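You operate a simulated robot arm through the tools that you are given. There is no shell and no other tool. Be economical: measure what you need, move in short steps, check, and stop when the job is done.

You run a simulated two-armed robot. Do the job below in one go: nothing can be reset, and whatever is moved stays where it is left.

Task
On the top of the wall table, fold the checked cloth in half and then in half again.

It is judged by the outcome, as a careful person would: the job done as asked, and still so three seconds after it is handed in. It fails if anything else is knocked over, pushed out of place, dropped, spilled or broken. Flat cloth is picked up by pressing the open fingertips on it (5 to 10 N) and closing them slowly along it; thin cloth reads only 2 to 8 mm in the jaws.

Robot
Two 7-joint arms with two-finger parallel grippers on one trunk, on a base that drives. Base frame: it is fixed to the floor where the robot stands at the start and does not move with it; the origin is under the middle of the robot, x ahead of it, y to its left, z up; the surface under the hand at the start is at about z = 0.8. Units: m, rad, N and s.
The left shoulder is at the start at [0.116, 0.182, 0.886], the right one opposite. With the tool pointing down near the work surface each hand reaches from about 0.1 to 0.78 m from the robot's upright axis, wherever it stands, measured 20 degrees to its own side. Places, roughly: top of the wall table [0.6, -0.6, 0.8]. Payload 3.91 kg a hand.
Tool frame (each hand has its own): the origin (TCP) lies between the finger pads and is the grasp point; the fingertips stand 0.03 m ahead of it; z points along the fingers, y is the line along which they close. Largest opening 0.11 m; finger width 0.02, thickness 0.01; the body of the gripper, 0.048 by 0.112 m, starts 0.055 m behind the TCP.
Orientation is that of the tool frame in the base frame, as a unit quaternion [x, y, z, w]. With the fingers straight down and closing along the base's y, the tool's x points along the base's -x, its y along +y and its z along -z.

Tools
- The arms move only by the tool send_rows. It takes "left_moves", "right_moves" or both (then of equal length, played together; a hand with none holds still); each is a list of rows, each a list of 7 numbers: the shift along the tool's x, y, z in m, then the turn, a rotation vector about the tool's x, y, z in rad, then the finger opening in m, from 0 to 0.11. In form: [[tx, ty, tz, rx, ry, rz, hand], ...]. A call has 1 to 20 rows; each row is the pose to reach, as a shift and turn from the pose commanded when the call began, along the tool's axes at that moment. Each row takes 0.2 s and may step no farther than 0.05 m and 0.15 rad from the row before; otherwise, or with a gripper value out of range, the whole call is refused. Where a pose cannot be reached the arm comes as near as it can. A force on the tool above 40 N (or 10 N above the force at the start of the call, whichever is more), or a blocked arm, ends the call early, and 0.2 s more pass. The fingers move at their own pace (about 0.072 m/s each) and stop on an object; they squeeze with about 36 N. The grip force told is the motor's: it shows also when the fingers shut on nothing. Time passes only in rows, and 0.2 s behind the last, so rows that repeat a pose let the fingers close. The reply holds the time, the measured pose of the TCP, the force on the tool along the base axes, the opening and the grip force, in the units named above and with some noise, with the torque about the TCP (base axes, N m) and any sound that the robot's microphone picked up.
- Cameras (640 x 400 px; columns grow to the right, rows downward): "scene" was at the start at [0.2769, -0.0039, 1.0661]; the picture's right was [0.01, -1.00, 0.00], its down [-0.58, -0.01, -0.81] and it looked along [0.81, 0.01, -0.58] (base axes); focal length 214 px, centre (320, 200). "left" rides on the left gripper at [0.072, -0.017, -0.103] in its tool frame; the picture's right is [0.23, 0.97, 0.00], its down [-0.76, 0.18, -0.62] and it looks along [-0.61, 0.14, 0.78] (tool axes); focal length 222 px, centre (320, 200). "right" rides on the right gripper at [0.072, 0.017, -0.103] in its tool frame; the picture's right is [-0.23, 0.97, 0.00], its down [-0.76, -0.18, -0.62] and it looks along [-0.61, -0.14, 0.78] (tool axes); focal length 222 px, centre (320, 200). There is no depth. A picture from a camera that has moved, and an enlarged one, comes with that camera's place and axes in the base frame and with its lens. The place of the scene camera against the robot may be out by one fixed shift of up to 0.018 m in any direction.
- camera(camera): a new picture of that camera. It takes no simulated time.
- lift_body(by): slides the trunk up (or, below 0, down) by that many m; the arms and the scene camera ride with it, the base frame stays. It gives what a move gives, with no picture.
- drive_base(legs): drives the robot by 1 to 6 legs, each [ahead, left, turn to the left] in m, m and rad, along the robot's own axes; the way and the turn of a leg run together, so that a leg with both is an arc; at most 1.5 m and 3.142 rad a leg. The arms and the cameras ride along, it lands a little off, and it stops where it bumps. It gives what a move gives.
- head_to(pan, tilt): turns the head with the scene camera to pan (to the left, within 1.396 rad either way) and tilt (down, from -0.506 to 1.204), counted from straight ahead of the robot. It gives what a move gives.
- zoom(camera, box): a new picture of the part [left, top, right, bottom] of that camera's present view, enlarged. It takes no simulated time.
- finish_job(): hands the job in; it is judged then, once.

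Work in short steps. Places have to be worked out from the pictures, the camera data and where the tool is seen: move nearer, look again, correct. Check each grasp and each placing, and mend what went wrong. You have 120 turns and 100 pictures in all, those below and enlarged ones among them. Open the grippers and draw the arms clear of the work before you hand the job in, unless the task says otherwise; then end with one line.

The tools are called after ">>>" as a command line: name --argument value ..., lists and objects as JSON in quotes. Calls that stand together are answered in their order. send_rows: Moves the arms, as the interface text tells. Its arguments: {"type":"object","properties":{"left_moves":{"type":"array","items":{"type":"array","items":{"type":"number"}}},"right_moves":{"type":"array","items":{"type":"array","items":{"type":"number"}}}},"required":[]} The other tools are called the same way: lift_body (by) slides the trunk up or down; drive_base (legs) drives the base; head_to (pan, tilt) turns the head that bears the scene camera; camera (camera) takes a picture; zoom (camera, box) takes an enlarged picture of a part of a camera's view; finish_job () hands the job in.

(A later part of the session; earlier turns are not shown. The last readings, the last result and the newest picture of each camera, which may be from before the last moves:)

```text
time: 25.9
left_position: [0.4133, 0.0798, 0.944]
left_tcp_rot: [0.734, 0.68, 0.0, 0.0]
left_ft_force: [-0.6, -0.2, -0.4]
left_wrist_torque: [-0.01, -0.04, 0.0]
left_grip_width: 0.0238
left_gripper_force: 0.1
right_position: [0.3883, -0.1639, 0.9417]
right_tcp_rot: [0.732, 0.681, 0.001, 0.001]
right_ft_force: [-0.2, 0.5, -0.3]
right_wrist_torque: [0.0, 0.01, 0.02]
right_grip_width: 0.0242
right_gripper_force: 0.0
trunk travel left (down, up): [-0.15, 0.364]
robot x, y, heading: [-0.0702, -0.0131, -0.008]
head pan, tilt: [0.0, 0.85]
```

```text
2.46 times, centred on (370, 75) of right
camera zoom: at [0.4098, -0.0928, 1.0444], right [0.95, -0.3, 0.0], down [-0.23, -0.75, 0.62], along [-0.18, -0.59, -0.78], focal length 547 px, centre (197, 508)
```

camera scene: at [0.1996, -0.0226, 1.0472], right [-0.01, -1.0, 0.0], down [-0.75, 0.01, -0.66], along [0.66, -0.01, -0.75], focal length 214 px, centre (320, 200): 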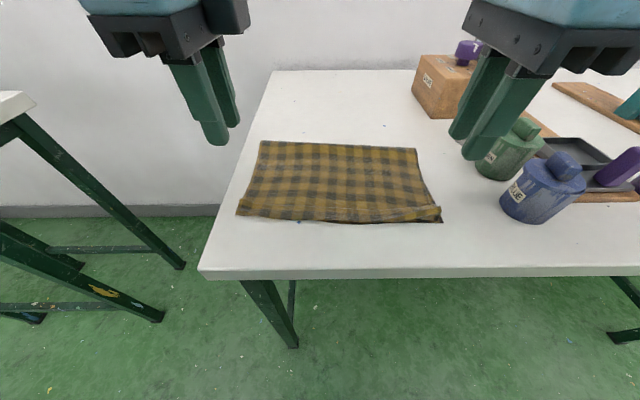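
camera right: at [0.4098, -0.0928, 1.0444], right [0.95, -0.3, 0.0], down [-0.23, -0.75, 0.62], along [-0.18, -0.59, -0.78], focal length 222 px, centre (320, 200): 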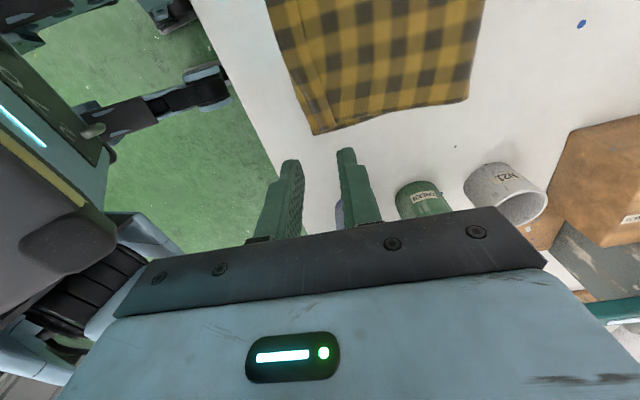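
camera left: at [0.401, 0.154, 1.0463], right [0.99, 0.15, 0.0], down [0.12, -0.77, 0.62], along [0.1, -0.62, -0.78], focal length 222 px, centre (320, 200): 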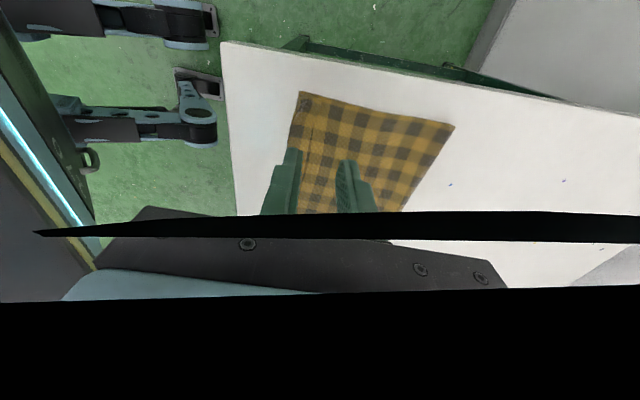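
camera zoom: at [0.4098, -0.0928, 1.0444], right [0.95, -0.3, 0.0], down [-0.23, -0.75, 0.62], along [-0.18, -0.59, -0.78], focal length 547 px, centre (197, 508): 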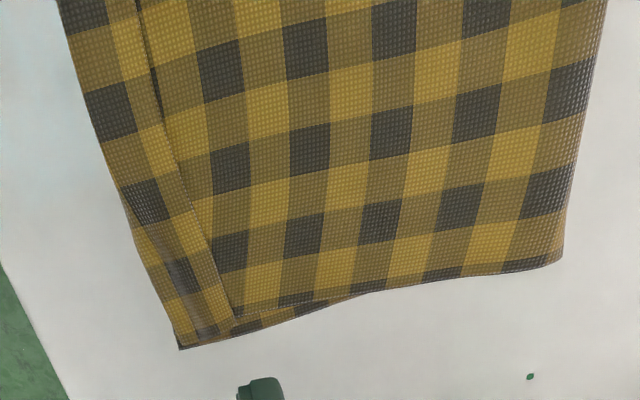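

A hem about 2.5 cm wide stayed turned up along the near edge. I'll unroll it by pressing closed fingertips on the hem and sliding toward me; first lower both hands near contact.

>>> send_rows --left_moves '[[-0.0153, -0.0038, 0.03, 0, 0, 0, 0], [-0.0153, -0.0038, 0.06, 0, 0, 0, 0], [-0.0153, -0.0038, 0.09, 0, 0, 0, 0], [-0.0153, -0.0038, 0.105, 0, 0, 0, 0], [-0.0153, -0.0038, 0.108, 0, 0, 0, 0], [-0.0153, -0.0038, 0.108, 0, 0, 0, 0]]' --right_moves '[[0, 0, 0.03, 0, 0, 0, 0], [0, 0, 0.06, 0, 0, 0, 0], [0, 0, 0.09, 0, 0, 0, 0], [0, 0, 0.103, 0, 0, 0, 0], [0, 0, 0.106, 0, 0, 0, 0], [0, 0, 0.106, 0, 0, 0, 0]]'

>>> camera --camera "right"

>>> camera --camera "left"

```text
time: 27.3
left_position: [0.4084, 0.0665, 0.834]
left_tcp_rot: [0.733, 0.68, 0.0, 0.0]
left_ft_force: [0.5, 0.6, 0.2]
left_wrist_torque: [0.01, -0.02, -0.01]
left_grip_width: 0.0
left_gripper_force: 36.0
right_position: [0.3902, -0.1631, 0.8352]
right_tcp_rot: [0.733, 0.681, 0.001, 0.001]
right_ft_force: [1.1, 0.0, 0.3]
right_wrist_torque: [0.0, 0.01, -0.01]
right_grip_width: 0.0
right_gripper_force: 36.4
trunk travel left (down, up): [-0.15, 0.364]
robot x, y, heading: [-0.0645, -0.0133, -0.014]
head pan, tilt: [0.0, 0.85]
```

```text
68 pictures are left
camera right: at [0.4123, -0.0918, 0.9374], right [0.95, -0.3, 0.0], down [-0.23, -0.75, 0.62], along [-0.18, -0.59, -0.78], focal length 222 px, centre (320, 200)
```

right: 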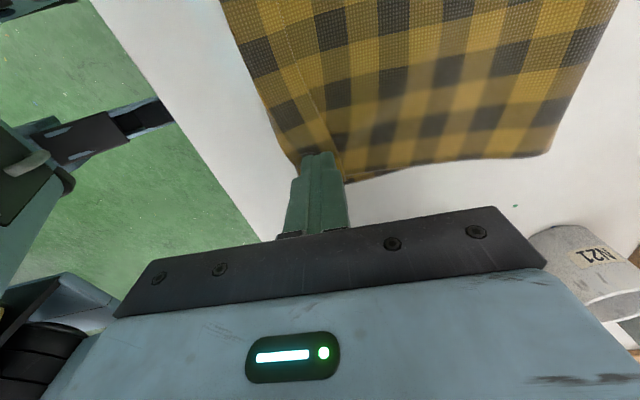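

```text
67 pictures are left
camera left: at [0.3969, 0.1403, 0.9367], right [0.99, 0.15, 0.0], down [0.12, -0.77, 0.62], along [0.1, -0.62, -0.78], focal length 222 px, centre (320, 200)
```

left: 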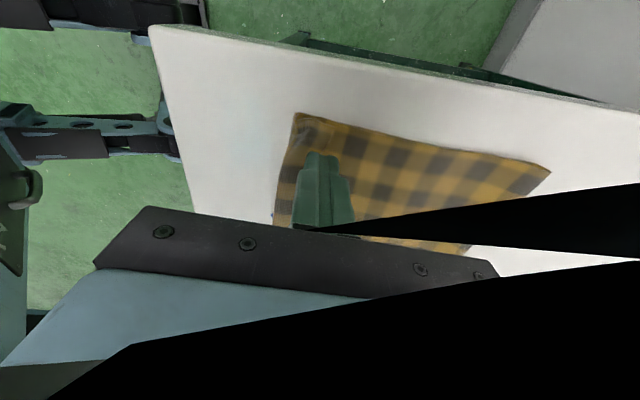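

>>> send_rows --left_moves '[[0, 0, 0.001, 0, 0, 0, 0], [0, 0, 0.0015, 0, 0, 0, 0], [0, 0, 0.0015, 0, 0, 0, 0]]' --right_moves '[[0, 0, 0.001, 0, 0, 0, 0], [0, 0, 0.002, 0, 0, 0, 0], [0, 0, 0.002, 0, 0, 0, 0]]'

```text
time: 28.1
left_position: [0.409, 0.0655, 0.8325]
left_tcp_rot: [0.733, 0.68, 0.001, -0.001]
left_ft_force: [0.1, 0.7, 4.7]
left_wrist_torque: [0.0, -0.01, 0.01]
left_grip_width: 0.0001
left_gripper_force: 36.1
right_position: [0.39, -0.1621, 0.8336]
right_tcp_rot: [0.732, 0.681, 0.001, 0.0]
right_ft_force: [0.7, 0.5, 3.4]
right_wrist_torque: [-0.06, 0.02, -0.01]
right_grip_width: 0.0001
right_gripper_force: 36.2
trunk travel left (down, up): [-0.15, 0.364]
robot x, y, heading: [-0.0665, -0.0186, -0.011]
head pan, tilt: [0.0, 0.85]
```

Both touch with 3–5 N; I'll slide 45 mm toward the near side, slowly.

>>> send_rows --left_moves '[[0, -0.004, 0.0002, 0, 0, 0, 0], [0, -0.009, 0.0002, 0, 0, 0, 0], [0, -0.014, 0.0002, 0, 0, 0, 0], [0, -0.019, 0.0002, 0, 0, 0, 0], [0, -0.024, 0.0002, 0, 0, 0, 0], [0, -0.029, 0.0002, 0, 0, 0, 0], [0, -0.034, 0.0002, 0, 0, 0, 0], [0, -0.039, 0.0002, 0, 0, 0, 0], [0, -0.045, 0.0002, 0, 0, 0, 0]]' --right_moves '[[0, -0.004, 0.0004, 0, 0, 0, 0], [0, -0.009, 0.0004, 0, 0, 0, 0], [0, -0.014, 0.0004, 0, 0, 0, 0], [0, -0.019, 0.0004, 0, 0, 0, 0], [0, -0.024, 0.0004, 0, 0, 0, 0], [0, -0.029, 0.0004, 0, 0, 0, 0], [0, -0.034, 0.0004, 0, 0, 0, 0], [0, -0.039, 0.0004, 0, 0, 0, 0], [0, -0.045, 0.0004, 0, 0, 0, 0]]'

>>> camera --camera "right"

>>> camera --camera "left"

```text
time: 30.1
left_position: [0.362, 0.07, 0.8334]
left_tcp_rot: [0.733, 0.68, -0.001, -0.001]
left_ft_force: [1.8, 0.1, 6.1]
left_wrist_torque: [-0.01, 0.02, 0.0]
left_grip_width: 0.0
left_gripper_force: 35.8
right_position: [0.3464, -0.1587, 0.8344]
right_tcp_rot: [0.733, 0.68, 0.0, 0.0]
right_ft_force: [0.1, -0.3, 2.3]
right_wrist_torque: [-0.02, -0.02, 0.0]
right_grip_width: 0.0
right_gripper_force: 36.3
trunk travel left (down, up): [-0.15, 0.364]
robot x, y, heading: [-0.0701, -0.0125, -0.014]
head pan, tilt: [0.0, 0.85]
```

```text
66 pictures are left
camera right: at [0.3668, -0.0878, 0.9366], right [0.95, -0.3, 0.0], down [-0.23, -0.75, 0.62], along [-0.18, -0.59, -0.78], focal length 222 px, centre (320, 200)
```

right: 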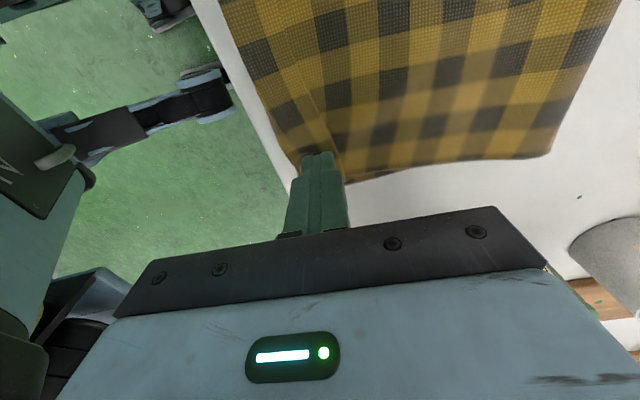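

```text
65 pictures are left
camera left: at [0.3507, 0.1434, 0.9354], right [0.99, 0.15, 0.0], down [0.12, -0.77, 0.62], along [0.09, -0.62, -0.78], focal length 222 px, centre (320, 200)
```

left: 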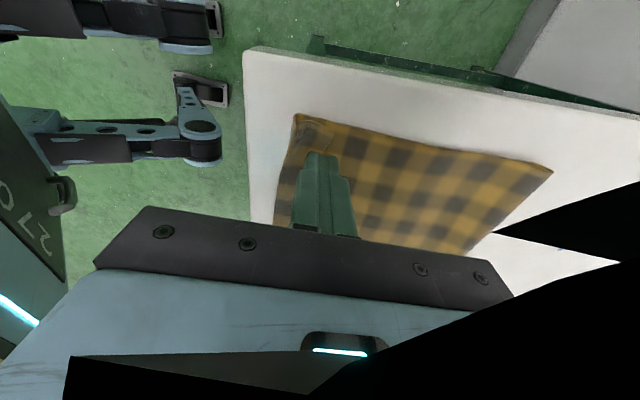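

The whole cloth slid along with the fingers (low table friction), so it needs to be held down. I'll move the right hand to press on the folded body behind the hem while the left stays on the hem.

>>> send_rows --right_moves '[[0, 0, -0.02, 0, 0, 0, 0.0], [0.03, 0.015, -0.03, 0, 0, 0, 0.02], [0.06, 0.035, -0.03, 0, 0, 0, 0.04], [0.098, 0.0514, -0.03, 0, 0, 0, 0.04], [0.098, 0.0514, -0.015, 0, 0, 0, 0.04], [0.098, 0.0514, -0.004, 0, 0, 0, 0.04], [0.098, 0.0514, -0.001, 0, 0, 0, 0.04], [0.098, 0.0514, -0.001, 0, 0, 0, 0.04]]'

>>> camera --camera "right"

>>> camera --camera "scene"

```text
time: 31.9
left_position: [0.3573, 0.0709, 0.835]
left_tcp_rot: [0.733, 0.68, 0.002, 0.002]
left_ft_force: [-0.3, -0.2, -0.3]
left_wrist_torque: [0.0, -0.02, 0.01]
left_grip_width: 0.0
left_gripper_force: 35.9
right_position: [0.4021, -0.0663, 0.8449]
right_tcp_rot: [0.733, 0.68, 0.009, 0.009]
right_ft_force: [-0.6, -0.4, 0.1]
right_wrist_torque: [0.0, 0.0, 0.01]
right_grip_width: 0.04
right_gripper_force: 0.1
trunk travel left (down, up): [-0.15, 0.364]
robot x, y, heading: [-0.0656, -0.0138, -0.009]
head pan, tilt: [0.0, 0.85]
```

```text
64 pictures are left
camera right: at [0.42, 0.0055, 0.9474], right [0.95, -0.3, 0.02], down [-0.25, -0.75, 0.62], along [-0.17, -0.59, -0.79], focal length 222 px, centre (320, 200)
```

right: 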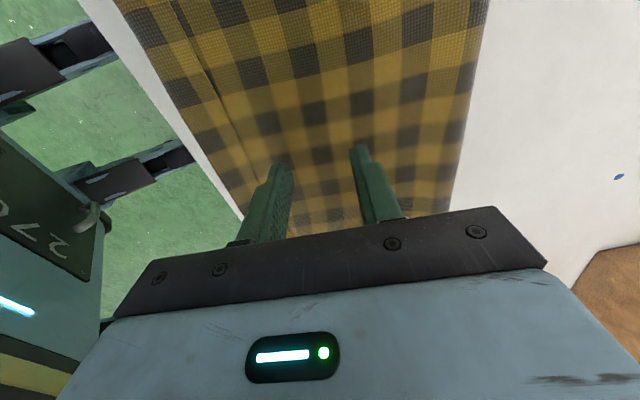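

```text
63 pictures are left
camera scene: at [0.1948, -0.022, 1.0487], right [-0.01, -1.0, 0.0], down [-0.75, 0.01, -0.66], along [0.66, -0.01, -0.75], focal length 214 px, centre (320, 200)
```

scene: 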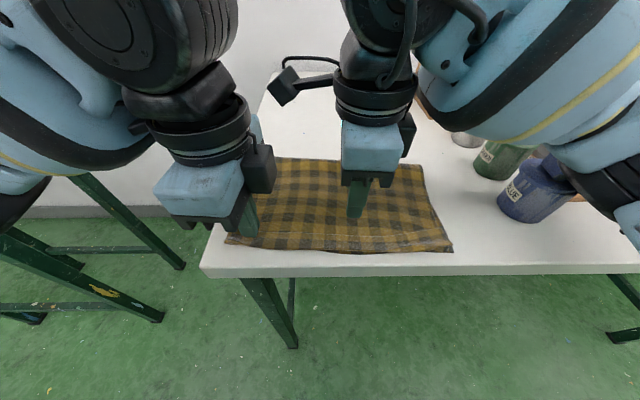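

>>> send_rows --right_moves '[[0, 0, 0.002, 0, 0, 0, 0.04], [0, 0, 0.002, 0, 0, 0, 0.04], [0, 0, 0.002, 0, 0, 0, 0.04]]'

```text
time: 32.7
left_position: [0.3565, 0.0686, 0.8361]
left_tcp_rot: [0.733, 0.68, 0.002, 0.002]
left_ft_force: [1.0, 1.1, 0.6]
left_wrist_torque: [-0.05, -0.02, 0.01]
left_grip_width: 0.0001
left_gripper_force: 36.2
right_position: [0.3995, -0.065, 0.8436]
right_tcp_rot: [0.733, 0.68, 0.01, 0.009]
right_ft_force: [-0.2, -0.1, 0.3]
right_wrist_torque: [0.02, 0.04, -0.02]
right_grip_width: 0.0398
right_gripper_force: 0.1
trunk travel left (down, up): [-0.15, 0.364]
robot x, y, heading: [-0.0664, -0.0148, -0.012]
head pan, tilt: [0.0, 0.85]
```

The right hand is being held off, probably by its camera touching the left wrist. I'll move it 4 cm outward and lower there.

>>> send_rows --right_moves '[[-0.01, 0, -0.005, 0, 0, 0, 0.04], [-0.025, 0, -0.005, 0, 0, 0, 0.04], [-0.04, 0.005, -0.003, 0, 0, 0, 0.04], [-0.04, 0.005, 0.0, 0, 0, 0, 0.04], [-0.04, 0.005, 0.002, 0, 0, 0, 0.04], [-0.04, 0.005, 0.002, 0, 0, 0, 0.04]]'

```text
time: 34.1
left_position: [0.3615, 0.0682, 0.8338]
left_tcp_rot: [0.733, 0.68, 0.001, 0.0]
left_ft_force: [0.8, 0.9, 1.7]
left_wrist_torque: [0.06, -0.01, 0.0]
left_grip_width: 0.0
left_gripper_force: 35.7
right_position: [0.4064, -0.1065, 0.8342]
right_tcp_rot: [0.733, 0.68, 0.002, 0.002]
right_ft_force: [-0.9, 0.2, -0.2]
right_wrist_torque: [0.02, 0.0, 0.0]
right_grip_width: 0.0401
right_gripper_force: 0.2
trunk travel left (down, up): [-0.15, 0.364]
robot x, y, heading: [-0.0676, -0.0131, -0.015]
head pan, tilt: [0.0, 0.85]
```

Confirmed. Now I'll press the right hand down about 10 N and the left lightly on the hem.

>>> send_rows --left_moves '[[0, 0, 0.0003, 0, 0, 0, 0], [0, 0, 0.0005, 0, 0, 0, 0], [0, 0, 0.0005, 0, 0, 0, 0]]' --right_moves '[[0, 0, 0.001, 0, 0, 0, 0.04], [0, 0, 0.0025, 0, 0, 0, 0.04], [0, 0, 0.0025, 0, 0, 0, 0.04]]'

```text
time: 34.9
left_position: [0.3591, 0.0688, 0.8335]
left_tcp_rot: [0.734, 0.679, 0.001, 0.0]
left_ft_force: [0.7, 1.3, 0.9]
left_wrist_torque: [-0.01, 0.0, 0.0]
left_grip_width: 0.0
left_gripper_force: 36.1
right_position: [0.4057, -0.1065, 0.8324]
right_tcp_rot: [0.733, 0.68, 0.003, 0.003]
right_ft_force: [1.3, -1.0, 4.6]
right_wrist_torque: [-0.03, 0.09, 0.03]
right_grip_width: 0.04
right_gripper_force: 0.1
trunk travel left (down, up): [-0.15, 0.364]
robot x, y, heading: [-0.0679, -0.0143, -0.015]
head pan, tilt: [0.0, 0.85]
```

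>>> send_rows --left_moves '[[0, 0, 0.0006, 0, 0, 0, 0], [0, 0, 0.0006, 0, 0, 0, 0], [0, -0.005, 0.0007, 0, 0, 0, 0], [0, -0.01, 0.0007, 0, 0, 0, 0], [0, -0.015, 0.0007, 0, 0, 0, 0], [0, -0.02, 0.0007, 0, 0, 0, 0], [0, -0.025, 0.0007, 0, 0, 0, 0], [0, -0.03, 0.0007, 0, 0, 0, 0], [0, -0.035, 0.0007, 0, 0, 0, 0]]' --right_moves '[[0, 0, 0.0006, 0, 0, 0, 0.04], [0, 0, 0.001, 0, 0, 0, 0.04], [0, 0, 0.001, 0, 0, 0, 0.04], [0, 0, 0.001, 0, 0, 0, 0.04], [0, 0, 0.001, 0, 0, 0, 0.04], [0, 0, 0.001, 0, 0, 0, 0.04], [0, 0, 0.001, 0, 0, 0, 0.04], [0, 0, 0.001, 0, 0, 0, 0.04], [0, 0, 0.001, 0, 0, 0, 0.04]]'

>>> camera --camera "left"

>>> zoom --camera "scene" --box '[200, 140, 480, 300]'

```text
time: 36.9
left_position: [0.3244, 0.0715, 0.8345]
left_tcp_rot: [0.734, 0.68, 0.002, 0.001]
left_ft_force: [0.5, 0.7, 0.5]
left_wrist_torque: [0.01, -0.02, 0.0]
left_grip_width: 0.0
left_gripper_force: 35.9
right_position: [0.404, -0.1059, 0.8309]
right_tcp_rot: [0.732, 0.681, 0.006, 0.003]
right_ft_force: [1.9, -3.8, 23.5]
right_wrist_torque: [-0.07, 0.48, 0.08]
right_grip_width: 0.0388
right_gripper_force: 0.0
trunk travel left (down, up): [-0.15, 0.364]
robot x, y, heading: [-0.0665, -0.0133, -0.016]
head pan, tilt: [0.0, 0.85]
```

```text
62 pictures are left
camera left: at [0.3127, 0.1459, 0.9366], right [0.99, 0.15, 0.0], down [0.12, -0.77, 0.62], along [0.1, -0.62, -0.78], focal length 222 px, centre (320, 200)
```

left: 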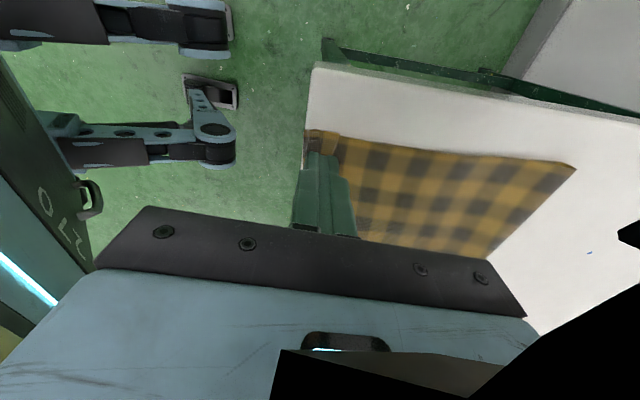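

```text
2.29 times, centred on (340, 220) of scene
camera zoom: at [0.1973, -0.0226, 1.0479], right [-0.01, -1.0, 0.0], down [-0.75, 0.01, -0.66], along [0.66, -0.01, -0.75], focal length 490 px, centre (274, 154)
```

zoom: 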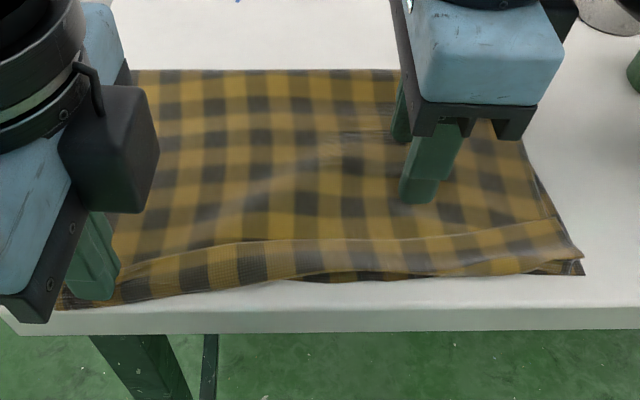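

Dragging just rotates the whole cloth rather than unrolling the hem. I'll lift both hands and look at the state, then pinch the hem strip itself and flip it out.

>>> send_rows --left_moves '[[0, 0.0, -0.01, 0, 0, 0, 0], [0, 0, -0.03, 0, 0, 0, 0.01], [0, 0, -0.06, 0, 0, 0, 0.02], [0, 0, -0.09, 0, 0, 0, 0.02]]' --right_moves '[[0, 0, -0.01, 0, 0, 0, 0.04], [0, 0, -0.03, 0, 0, 0, 0.03], [-0.03, -0.02, -0.06, 0, 0, 0, 0.02], [-0.06, -0.04, -0.09, 0, 0, 0, 0.02]]'

>>> zoom --camera "scene" --box '[200, 140, 480, 300]'

>>> camera --camera "left"

>>> camera --camera "right"

```text
time: 37.9
left_position: [0.3264, 0.0724, 0.9191]
left_tcp_rot: [0.733, 0.68, 0.0, -0.001]
left_ft_force: [0.3, 0.6, 0.1]
left_wrist_torque: [0.0, 0.02, 0.0]
left_grip_width: 0.0198
left_gripper_force: 0.1
right_position: [0.3615, -0.1608, 0.9153]
right_tcp_rot: [0.732, 0.681, 0.0, 0.001]
right_ft_force: [0.2, -0.3, -0.1]
right_wrist_torque: [0.0, 0.01, 0.0]
right_grip_width: 0.0201
right_gripper_force: 0.1
trunk travel left (down, up): [-0.15, 0.364]
robot x, y, heading: [-0.0684, -0.0153, -0.006]
head pan, tilt: [0.0, 0.85]
```

```text
2.29 times, centred on (340, 220) of scene
camera zoom: at [0.202, -0.0229, 1.0504], right [-0.01, -1.0, 0.0], down [-0.72, 0.01, -0.69], along [0.69, -0.01, -0.72], focal length 490 px, centre (274, 154)
```

zoom: 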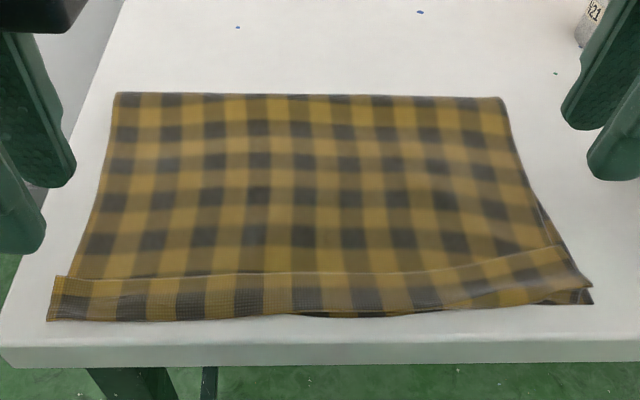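

```text
59 pictures are left
camera left: at [0.3152, 0.1462, 1.0231], right [0.99, 0.15, 0.0], down [0.12, -0.77, 0.62], along [0.09, -0.61, -0.78], focal length 222 px, centre (320, 200)
```

left: 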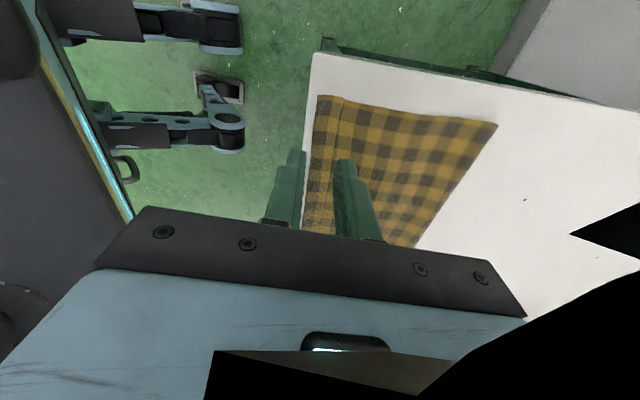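

```text
58 pictures are left
camera right: at [0.3828, -0.0905, 1.0192], right [0.95, -0.3, 0.0], down [-0.23, -0.75, 0.62], along [-0.18, -0.59, -0.78], focal length 222 px, centre (320, 200)
```

right: 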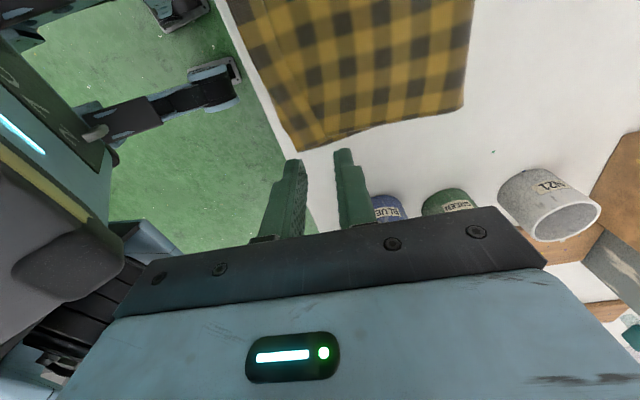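

The folded cloth is neat apart from the 2–2.7 cm turned-up strip. I'll yaw both hands back so they close along y; then pinch only that strip across its width, lift, tilt and let it fall outward.

>>> send_rows --left_moves '[[0, 0, 0, 0, 0, -0.149, 0.03], [0, 0, 0, 0, 0, -0.298, 0.03], [0, 0, 0, 0, 0, -0.447, 0.03], [0, 0, 0, 0, 0, -0.596, 0.03], [0, 0, 0, 0, 0, -0.745, 0.03], [0, 0, 0, 0, 0, -0.894, 0.03], [0, 0, 0, 0, 0, -1.043, 0.03], [0, 0, 0, 0, 0, -1.192, 0.03], [0, 0, 0, 0, 0, -1.341, 0.03], [0, 0, 0, 0, 0, -1.49, 0.03], [0, 0, 0, 0, 0, -1.63, 0.03]]' --right_moves '[[0, 0, 0, 0, 0, -0.149, 0.03], [0, 0, 0, 0, 0, -0.298, 0.03], [0, 0, 0, 0, 0, -0.447, 0.03], [0, 0, 0, 0, 0, -0.596, 0.03], [0, 0, 0, 0, 0, -0.745, 0.03], [0, 0, 0, 0, 0, -0.894, 0.03], [0, 0, 0, 0, 0, -1.043, 0.03], [0, 0, 0, 0, 0, -1.192, 0.03], [0, 0, 0, 0, 0, -1.341, 0.03], [0, 0, 0, 0, 0, -1.49, 0.03], [0, 0, 0, 0, 0, -1.63, 0.03]]'

>>> camera --camera "left"

>>> camera --camera "right"

```text
time: 40.3
left_position: [0.3282, 0.0698, 0.921]
left_tcp_rot: [0.007, 1.0, 0.0, -0.001]
left_ft_force: [0.1, -0.2, 0.6]
left_wrist_torque: [0.0, 0.01, -0.02]
left_grip_width: 0.0301
left_gripper_force: 0.1
right_position: [0.3624, -0.1612, 0.9167]
right_tcp_rot: [0.006, 1.0, 0.0, 0.001]
right_ft_force: [0.0, -0.5, 0.4]
right_wrist_torque: [-0.02, 0.01, -0.01]
right_grip_width: 0.03
right_gripper_force: 0.0
trunk travel left (down, up): [-0.15, 0.364]
robot x, y, heading: [-0.0618, -0.0154, -0.012]
head pan, tilt: [0.0, 0.85]
```

```text
57 pictures are left
camera left: at [0.2553, 0.0559, 1.0244], right [-0.22, 0.98, 0.0], down [0.76, 0.17, 0.62], along [0.61, 0.13, -0.78], focal length 222 px, centre (320, 200)
```

left: 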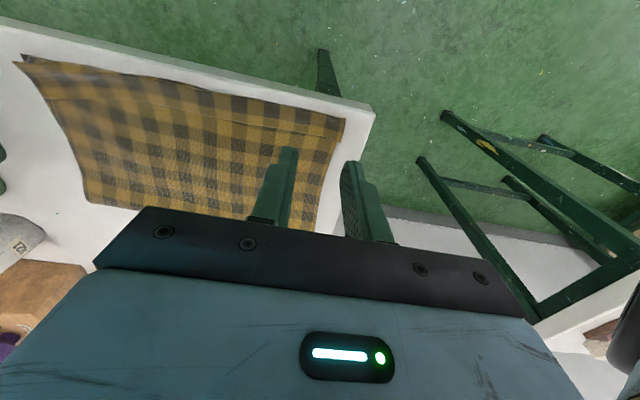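

```text
56 pictures are left
camera right: at [0.289, -0.1438, 1.0197], right [0.24, 0.97, 0.0], down [0.76, -0.19, 0.62], along [0.61, -0.15, -0.78], focal length 222 px, centre (320, 200)
```

right: 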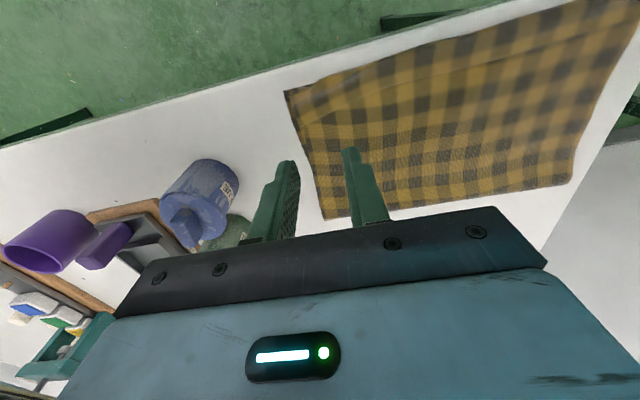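

Strip centre estimates: left (0.332, 0.068), right (0.345, −0.155). I'll lower to just above contact.

>>> send_rows --left_moves '[[-0.004, -0.002, 0.03, 0, 0, 0, 0.03], [-0.004, -0.002, 0.06, 0, 0, 0, 0.03], [-0.004, -0.002, 0.08, 0, 0, 0, 0.03], [-0.004, -0.002, 0.086, 0, 0, 0, 0.03], [-0.004, -0.002, 0.086, 0, 0, 0, 0.03]]' --right_moves '[[0.0165, 0.006, 0.03, 0, 0, 0, 0.03], [0.0165, 0.006, 0.06, 0, 0, 0, 0.03], [0.0165, 0.006, 0.075, 0, 0, 0, 0.03], [0.0165, 0.006, 0.081, 0, 0, 0, 0.03], [0.0165, 0.006, 0.081, 0, 0, 0, 0.03]]'

>>> camera --camera "left"

>>> camera --camera "right"

```text
time: 41.5
left_position: [0.3317, 0.0689, 0.8358]
left_tcp_rot: [0.008, 1.0, 0.0, 0.0]
left_ft_force: [-0.4, -0.7, 1.2]
left_wrist_torque: [0.02, 0.01, -0.01]
left_grip_width: 0.03
left_gripper_force: 0.0
right_position: [0.3467, -0.1563, 0.836]
right_tcp_rot: [0.007, 1.0, 0.0, 0.001]
right_ft_force: [0.1, 0.2, -0.9]
right_wrist_torque: [0.01, 0.0, -0.02]
right_grip_width: 0.03
right_gripper_force: 0.1
trunk travel left (down, up): [-0.15, 0.364]
robot x, y, heading: [-0.0668, -0.0142, -0.013]
head pan, tilt: [0.0, 0.85]
```

```text
55 pictures are left
camera left: at [0.2588, 0.0536, 0.938], right [-0.21, 0.98, 0.0], down [0.76, 0.17, 0.62], along [0.61, 0.13, -0.78], focal length 222 px, centre (320, 200)
```

left: 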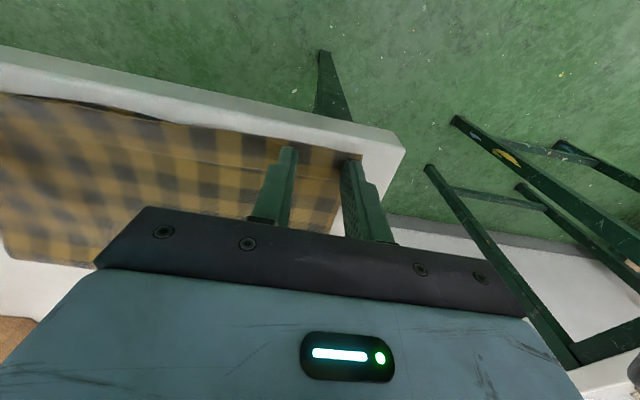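

```text
54 pictures are left
camera right: at [0.273, -0.138, 0.9388], right [0.24, 0.97, 0.0], down [0.76, -0.19, 0.62], along [0.61, -0.15, -0.78], focal length 222 px, centre (320, 200)
```

right: 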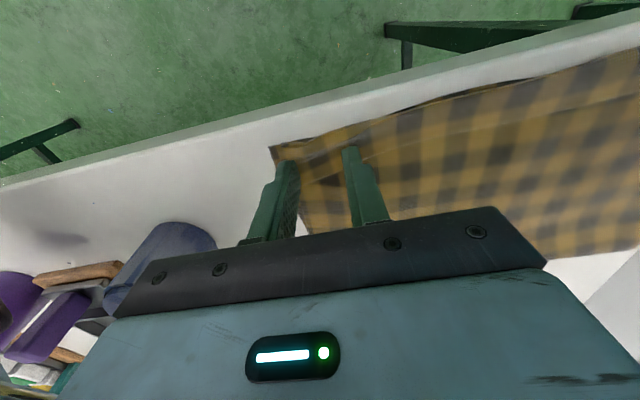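

Well placed. Pressing to contact.

>>> send_rows --left_moves '[[0, 0, 0.001, 0, 0, 0, 0.03], [0, 0, 0.0025, 0, 0, 0, 0.03], [0, 0, 0.0025, 0, 0, 0, 0.03]]' --right_moves '[[0.002, 0, 0.001, 0, 0, 0, 0.03], [0.002, 0, 0.0025, 0, 0, 0, 0.03], [0.002, 0, 0.0025, 0, 0, 0, 0.03]]'

```text
time: 42.3
left_position: [0.3323, 0.0693, 0.8342]
left_tcp_rot: [0.008, 1.0, 0.0, 0.0]
left_ft_force: [0.3, 0.2, 2.8]
left_wrist_torque: [0.04, -0.02, -0.02]
left_grip_width: 0.0301
left_gripper_force: 0.1
right_position: [0.3441, -0.1556, 0.8347]
right_tcp_rot: [0.007, 1.0, 0.0, 0.0]
right_ft_force: [1.7, -1.0, 3.3]
right_wrist_torque: [-0.03, 0.0, 0.0]
right_grip_width: 0.0299
right_gripper_force: 0.0
trunk travel left (down, up): [-0.15, 0.364]
robot x, y, heading: [-0.0656, -0.0104, -0.012]
head pan, tilt: [0.0, 0.85]
```

Light contact of about 3 N — good for taking only the top strip. Add a touch and close slowly.

>>> send_rows --left_moves '[[0, 0, 0.0004, 0, 0, 0, 0.03], [0, 0, 0.0004, 0, 0, 0, 0.027], [0, 0, 0.0004, 0, 0, 0, 0.023], [0, 0, 0.0004, 0, 0, 0, 0.019], [0, 0, 0.0004, 0, 0, 0, 0.015], [0, 0, 0.0004, 0, 0, 0, 0.011], [0, 0, 0.0004, 0, 0, 0, 0.007], [0, 0, 0.0004, 0, 0, 0, 0.003], [0, 0, 0.0004, 0, 0, 0, 0], [0, 0, 0.0004, 0, 0, 0, 0]]' --right_moves '[[0, 0, 0.0004, 0, 0, 0, 0.03], [0, 0, 0.0004, 0, 0, 0, 0.027], [0, 0, 0.0004, 0, 0, 0, 0.023], [0, 0, 0.0004, 0, 0, 0, 0.019], [0, 0, 0.0004, 0, 0, 0, 0.015], [0, 0, 0.0004, 0, 0, 0, 0.011], [0, 0, 0.0004, 0, 0, 0, 0.007], [0, 0, 0.0004, 0, 0, 0, 0.003], [0, 0, 0.0004, 0, 0, 0, 0], [0, 0, 0.0004, 0, 0, 0, 0]]'

>>> camera --camera "left"

>>> camera --camera "right"

```text
time: 44.5
left_position: [0.3312, 0.069, 0.8338]
left_tcp_rot: [0.007, 1.0, 0.0, 0.0]
left_ft_force: [0.3, -0.6, 9.0]
left_wrist_torque: [0.01, -0.01, 0.02]
left_grip_width: 0.0029
left_gripper_force: 36.0
right_position: [0.3451, -0.155, 0.8337]
right_tcp_rot: [0.007, 1.0, 0.0, 0.001]
right_ft_force: [0.3, -1.1, 5.0]
right_wrist_torque: [-0.02, 0.01, 0.02]
right_grip_width: 0.0001
right_gripper_force: 36.3
trunk travel left (down, up): [-0.15, 0.364]
robot x, y, heading: [-0.0673, -0.015, -0.008]
head pan, tilt: [0.0, 0.85]
```

```text
53 pictures are left
camera left: at [0.2585, 0.054, 0.9357], right [-0.21, 0.98, 0.0], down [0.76, 0.17, 0.62], along [0.61, 0.13, -0.78], focal length 222 px, centre (320, 200)
```

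left: 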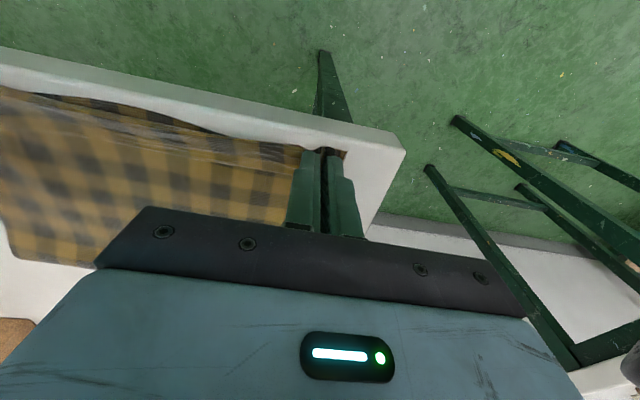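

```text
52 pictures are left
camera right: at [0.2705, -0.1379, 0.936], right [0.24, 0.97, 0.0], down [0.76, -0.19, 0.62], along [0.61, -0.15, -0.78], focal length 222 px, centre (320, 200)
```

right: 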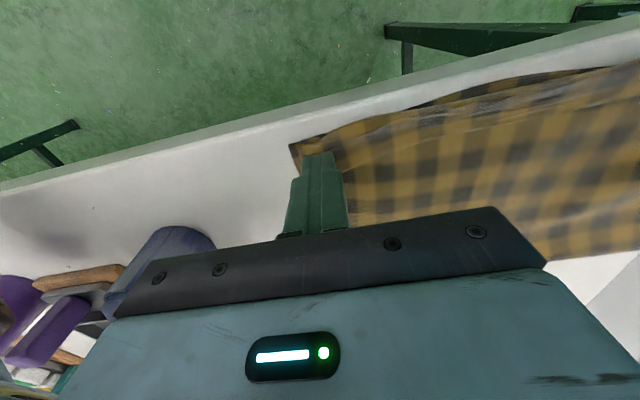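

Left has cloth (2.9 mm), right missed. I'll reopen the right and press a bit harder, keeping the left in place.

>>> send_rows --right_moves '[[0, 0, -0.004, 0, 0, 0, 0.01], [0, 0.006, -0.004, 0, 0, 0, 0.03], [-0.001, 0.006, -0.004, 0, 0, 0, 0.036], [-0.001, 0.006, -0.001, 0, 0, 0, 0.036], [-0.001, 0.006, 0.0004, 0, 0, 0, 0.036], [-0.001, 0.006, 0.0004, 0, 0, 0, 0.036]]'

>>> camera --camera "right"

```text
time: 45.9
left_position: [0.3312, 0.0693, 0.8335]
left_tcp_rot: [0.008, 1.0, 0.0, 0.0]
left_ft_force: [-0.5, 0.0, 8.8]
left_wrist_torque: [0.06, 0.0, 0.03]
left_grip_width: 0.0029
left_gripper_force: 36.3
right_position: [0.3448, -0.1504, 0.8321]
right_tcp_rot: [0.006, 1.0, 0.001, 0.001]
right_ft_force: [-0.3, 2.0, 3.1]
right_wrist_torque: [0.02, 0.02, -0.01]
right_grip_width: 0.0356
right_gripper_force: 0.1
trunk travel left (down, up): [-0.15, 0.364]
robot x, y, heading: [-0.0662, -0.013, -0.014]
head pan, tilt: [0.0, 0.85]
```

```text
51 pictures are left
camera right: at [0.2711, -0.1321, 0.9356], right [0.24, 0.97, 0.0], down [0.76, -0.19, 0.62], along [0.61, -0.15, -0.78], focal length 222 px, centre (320, 200)
```

right: 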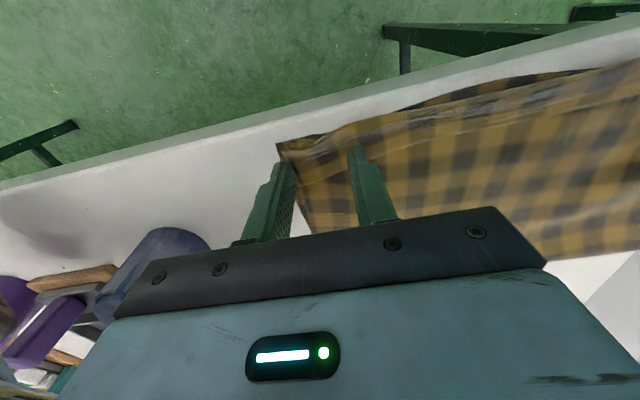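

>>> send_rows --right_moves '[[0, 0, -0.003, 0, 0, 0, 0.036], [0, 0.01, -0.003, 0, 0, 0, 0.036], [0, 0.01, 0.0, 0, 0, 0, 0.036], [0, 0.01, 0.0007, 0, 0, 0, 0.036], [0, 0.01, 0.0007, 0, 0, 0, 0.036]]'

```text
time: 47.1
left_position: [0.3309, 0.0687, 0.8327]
left_tcp_rot: [0.008, 1.0, 0.0, 0.0]
left_ft_force: [1.0, -1.5, 7.1]
left_wrist_torque: [0.04, -0.04, -0.01]
left_grip_width: 0.0032
left_gripper_force: 36.4
right_position: [0.3448, -0.1401, 0.8333]
right_tcp_rot: [0.007, 1.0, 0.001, 0.001]
right_ft_force: [-1.7, -0.8, 12.0]
right_wrist_torque: [-0.15, 0.04, -0.04]
right_grip_width: 0.0361
right_gripper_force: 0.7
trunk travel left (down, up): [-0.15, 0.364]
robot x, y, heading: [-0.0685, -0.0127, -0.014]
head pan, tilt: [0.0, 0.85]
```

12 N on the right; ease slightly and close slowly.

>>> send_rows --right_moves '[[0, 0, -0.0002, 0, 0, 0, 0.032], [0, 0, -0.0003, 0, 0, 0, 0.028], [0, 0, -0.0003, 0, 0, 0, 0.024], [0, 0, -0.0003, 0, 0, 0, 0.02], [0, 0, -0.0003, 0, 0, 0, 0.016], [0, 0, -0.0003, 0, 0, 0, 0.012], [0, 0, -0.0003, 0, 0, 0, 0.008], [0, 0, -0.0003, 0, 0, 0, 0.004], [0, 0, -0.0003, 0, 0, 0, 0], [0, 0, -0.0003, 0, 0, 0, 0]]'

>>> camera --camera "right"

```text
time: 49.3
left_position: [0.3314, 0.0682, 0.8331]
left_tcp_rot: [0.009, 1.0, 0.0, -0.001]
left_ft_force: [-0.1, -15.1, 8.0]
left_wrist_torque: [-0.38, -0.06, -0.06]
left_grip_width: 0.0033
left_gripper_force: 36.6
right_position: [0.3453, -0.14, 0.8329]
right_tcp_rot: [0.007, 1.0, 0.001, 0.001]
right_ft_force: [1.0, 15.9, 11.7]
right_wrist_torque: [0.47, 0.08, -0.04]
right_grip_width: 0.0041
right_gripper_force: 35.5
trunk travel left (down, up): [-0.15, 0.364]
robot x, y, heading: [-0.0647, -0.0145, -0.012]
head pan, tilt: [0.0, 0.85]
```

```text
50 pictures are left
camera right: at [0.2713, -0.122, 0.9355], right [0.24, 0.97, 0.0], down [0.76, -0.19, 0.62], along [0.61, -0.15, -0.78], focal length 222 px, centre (320, 200)
```

right: 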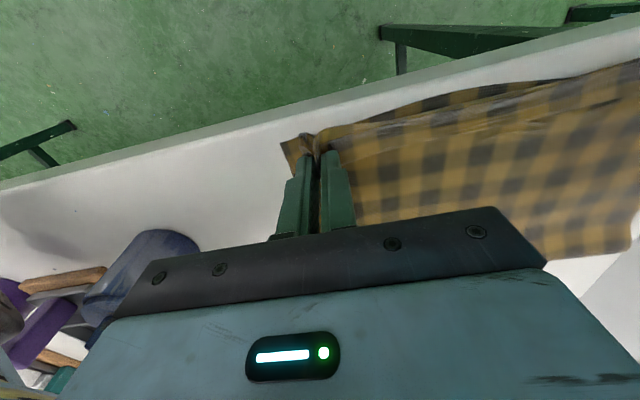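

Both hold now (right 4.1 mm) but with 15 N lateral tension. I'll relax inward 4 mm each and lift 5 cm to see which layers came.

>>> send_rows --left_moves '[[0, -0.003, 0, 0, 0, 0, 0], [0, -0.004, -0.005, 0, 0, 0, 0], [0, -0.004, -0.02, 0, 0, 0, 0], [0, -0.004, -0.035, 0, 0, 0, 0], [0, -0.004, -0.05, 0, 0, 0, 0]]' --right_moves '[[0, 0.003, 0, 0, 0, 0, 0], [0, 0.004, -0.005, 0, 0, 0, 0], [0, 0.004, -0.02, 0, 0, 0, 0], [0, 0.004, -0.035, 0, 0, 0, 0], [0, 0.004, -0.05, 0, 0, 0, 0]]'

>>> zoom --camera "scene" --box '[200, 120, 480, 300]'

>>> camera --camera "right"

>>> camera --camera "left"

```text
time: 50.5
left_position: [0.3311, 0.067, 0.8834]
left_tcp_rot: [0.008, 1.0, 0.001, 0.0]
left_ft_force: [-0.7, -4.1, -0.5]
left_wrist_torque: [-0.11, -0.04, -0.05]
left_grip_width: 0.0029
left_gripper_force: 36.3
right_position: [0.3444, -0.1354, 0.8835]
right_tcp_rot: [0.007, 1.0, 0.0, 0.001]
right_ft_force: [0.0, 3.1, 0.0]
right_wrist_torque: [0.09, 0.0, -0.02]
right_grip_width: 0.0039
right_gripper_force: 35.5
trunk travel left (down, up): [-0.15, 0.364]
robot x, y, heading: [-0.0668, -0.0149, -0.017]
head pan, tilt: [0.0, 0.85]
```

```text
2.22 times, centred on (340, 210) of scene
camera zoom: at [0.2005, -0.0226, 1.0469], right [-0.01, -1.0, 0.0], down [-0.75, 0.01, -0.66], along [0.66, -0.01, -0.75], focal length 477 px, centre (276, 178)
```

zoom: 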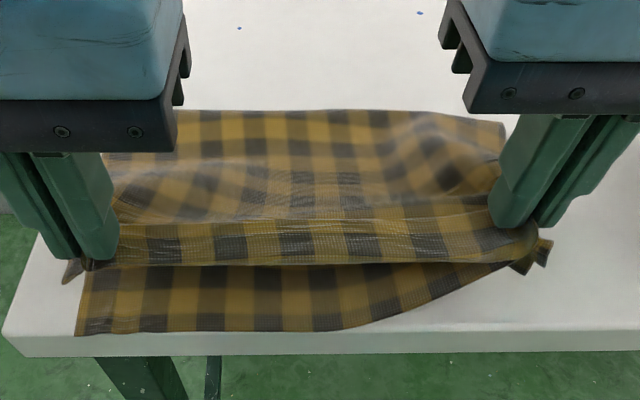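

```text
48 pictures are left
camera right: at [0.2718, -0.1181, 0.9854], right [0.24, 0.97, 0.0], down [0.76, -0.19, 0.62], along [0.61, -0.15, -0.78], focal length 222 px, centre (320, 200)
```

right: 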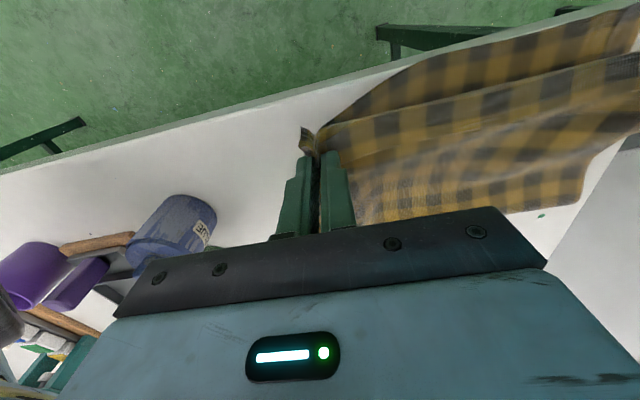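

```text
47 pictures are left
camera left: at [0.2579, 0.0513, 0.9852], right [-0.21, 0.98, 0.0], down [0.77, 0.17, 0.62], along [0.61, 0.13, -0.78], focal length 222 px, centre (320, 200)
```

left: 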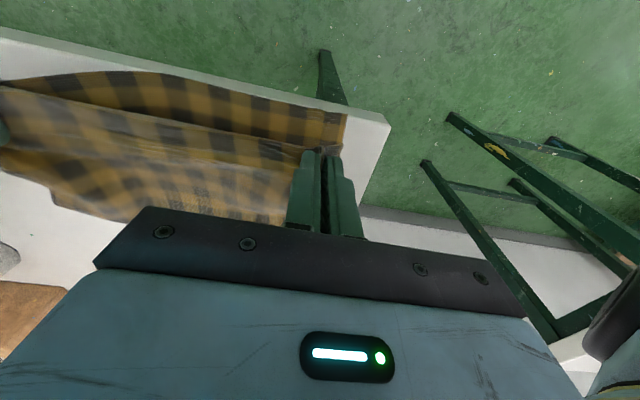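

Left lifted only the upper layer, but the right also caught the lower layer's corner. I'll release the right and look.

>>> send_rows --right_moves '[[0, 0, 0, 0, 0, 0, 0.02], [0, 0, 0, 0, 0, 0, 0.04], [0, 0, -0.01, 0, 0, 0, 0.04], [0.0, 0, -0.04, 0, 0, 0, 0.04], [0.0, 0, -0.07, 0, 0, 0, 0.04]]'

>>> zoom --camera "scene" --box '[200, 120, 480, 300]'

>>> camera --camera "right"

```text
time: 51.7
left_position: [0.3312, 0.066, 0.8824]
left_tcp_rot: [0.008, 1.0, 0.0, 0.001]
left_ft_force: [0.4, 0.0, 0.0]
left_wrist_torque: [-0.01, -0.01, 0.0]
left_grip_width: 0.003
left_gripper_force: 36.1
right_position: [0.3456, -0.1362, 0.951]
right_tcp_rot: [0.008, 1.0, -0.001, 0.0]
right_ft_force: [0.1, 0.7, -0.3]
right_wrist_torque: [0.0, 0.03, 0.05]
right_grip_width: 0.0401
right_gripper_force: 0.0
trunk travel left (down, up): [-0.15, 0.364]
robot x, y, heading: [-0.0642, -0.0137, -0.009]
head pan, tilt: [0.0, 0.85]
```

```text
2.22 times, centred on (340, 210) of scene
camera zoom: at [0.2043, -0.0227, 1.0534], right [-0.01, -1.0, 0.0], down [-0.7, 0.01, -0.72], along [0.72, -0.01, -0.7], focal length 477 px, centre (276, 178)
```

zoom: 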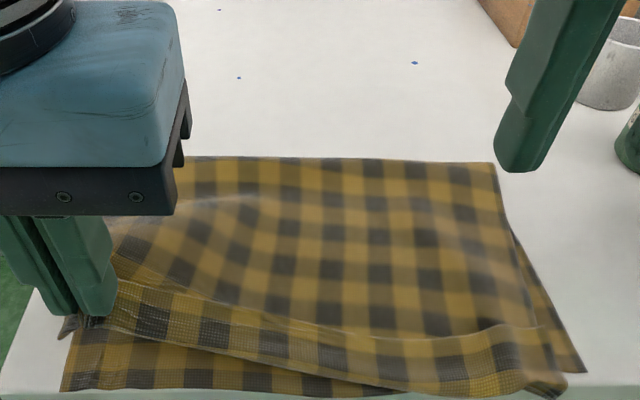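

```text
45 pictures are left
camera right: at [0.2736, -0.1178, 1.0543], right [0.24, 0.97, 0.0], down [0.76, -0.19, 0.62], along [0.6, -0.15, -0.78], focal length 222 px, centre (320, 200)
```

right: 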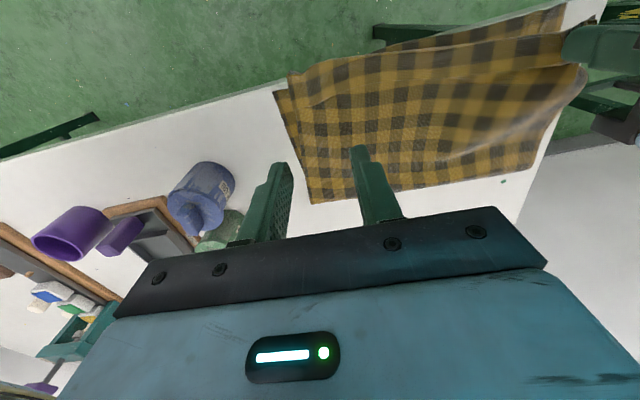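

I'll test flipping the strip at the left: raise 3 cm and tilt the fingers forward about 60° so the held strip stands with its free edge up.

>>> send_rows --left_moves '[[0, 0, -0.01, 0, -0.1, 0, 0], [0, 0, -0.02, 0, -0.22, 0, 0], [0, 0, -0.03, 0, -0.35, 0, 0], [0, 0, -0.035, 0, -0.48, 0, 0], [0, 0, -0.04, 0, -0.61, 0, 0], [0, 0, -0.04, 0, -0.74, 0, 0], [0, 0, -0.04, 0, -0.87, 0, 0], [0, 0, -0.04, 0, -1.0, 0, 0]]'

>>> zoom --camera "scene" --box '[160, 100, 480, 300]'

>>> camera --camera "right"

>>> camera --camera "left"

```text
time: 53.1
left_position: [0.376, 0.07, 0.9295]
left_tcp_rot: [-0.093, 0.952, -0.004, 0.29]
left_ft_force: [0.6, 0.4, -1.2]
left_wrist_torque: [0.04, 0.0, -0.01]
left_grip_width: 0.0031
left_gripper_force: 36.5
right_position: [0.346, -0.1363, 0.9523]
right_tcp_rot: [0.007, 1.0, 0.001, 0.001]
right_ft_force: [-0.1, 0.3, 0.1]
right_wrist_torque: [0.03, 0.01, 0.0]
right_grip_width: 0.0399
right_gripper_force: 0.1
trunk travel left (down, up): [-0.15, 0.364]
robot x, y, heading: [-0.0689, -0.0173, -0.018]
head pan, tilt: [0.0, 0.85]
stopped in row 7 (left hand): the arm was blocked; the commanded pose is now the measured one
```

```text
2.00 times, centred on (320, 200) of scene
camera zoom: at [0.211, -0.0145, 1.0674], right [0.08, -1.0, 0.0], down [-0.57, -0.05, -0.82], along [0.82, 0.07, -0.57], focal length 429 px, centre (320, 200)
```

zoom: 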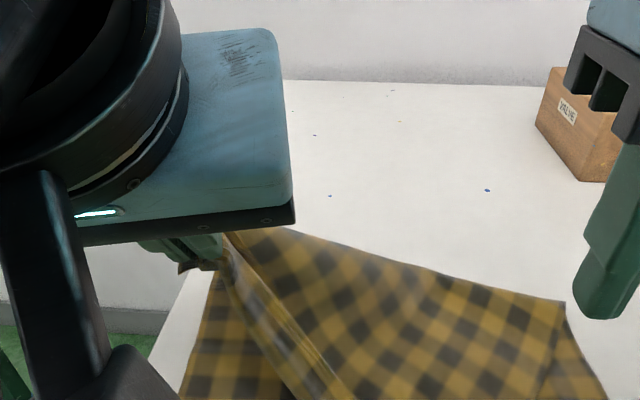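

```text
43 pictures are left
camera right: at [0.2736, -0.1181, 1.0554], right [0.24, 0.97, 0.0], down [0.76, -0.19, 0.62], along [0.61, -0.15, -0.78], focal length 222 px, centre (320, 200)
```

right: 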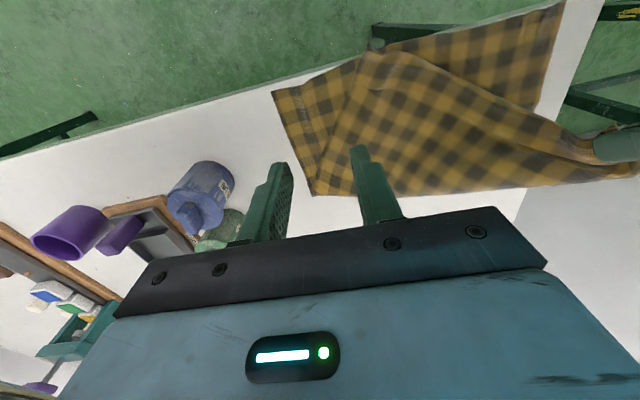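

```text
42 pictures are left
camera left: at [0.2625, 0.0358, 0.9768], right [-0.36, 0.92, -0.19], down [0.24, 0.28, 0.93], along [0.9, 0.28, -0.32], focal length 222 px, centre (320, 200)
```

left: 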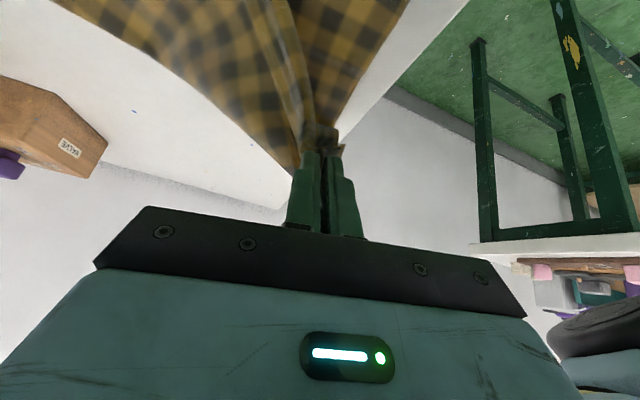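

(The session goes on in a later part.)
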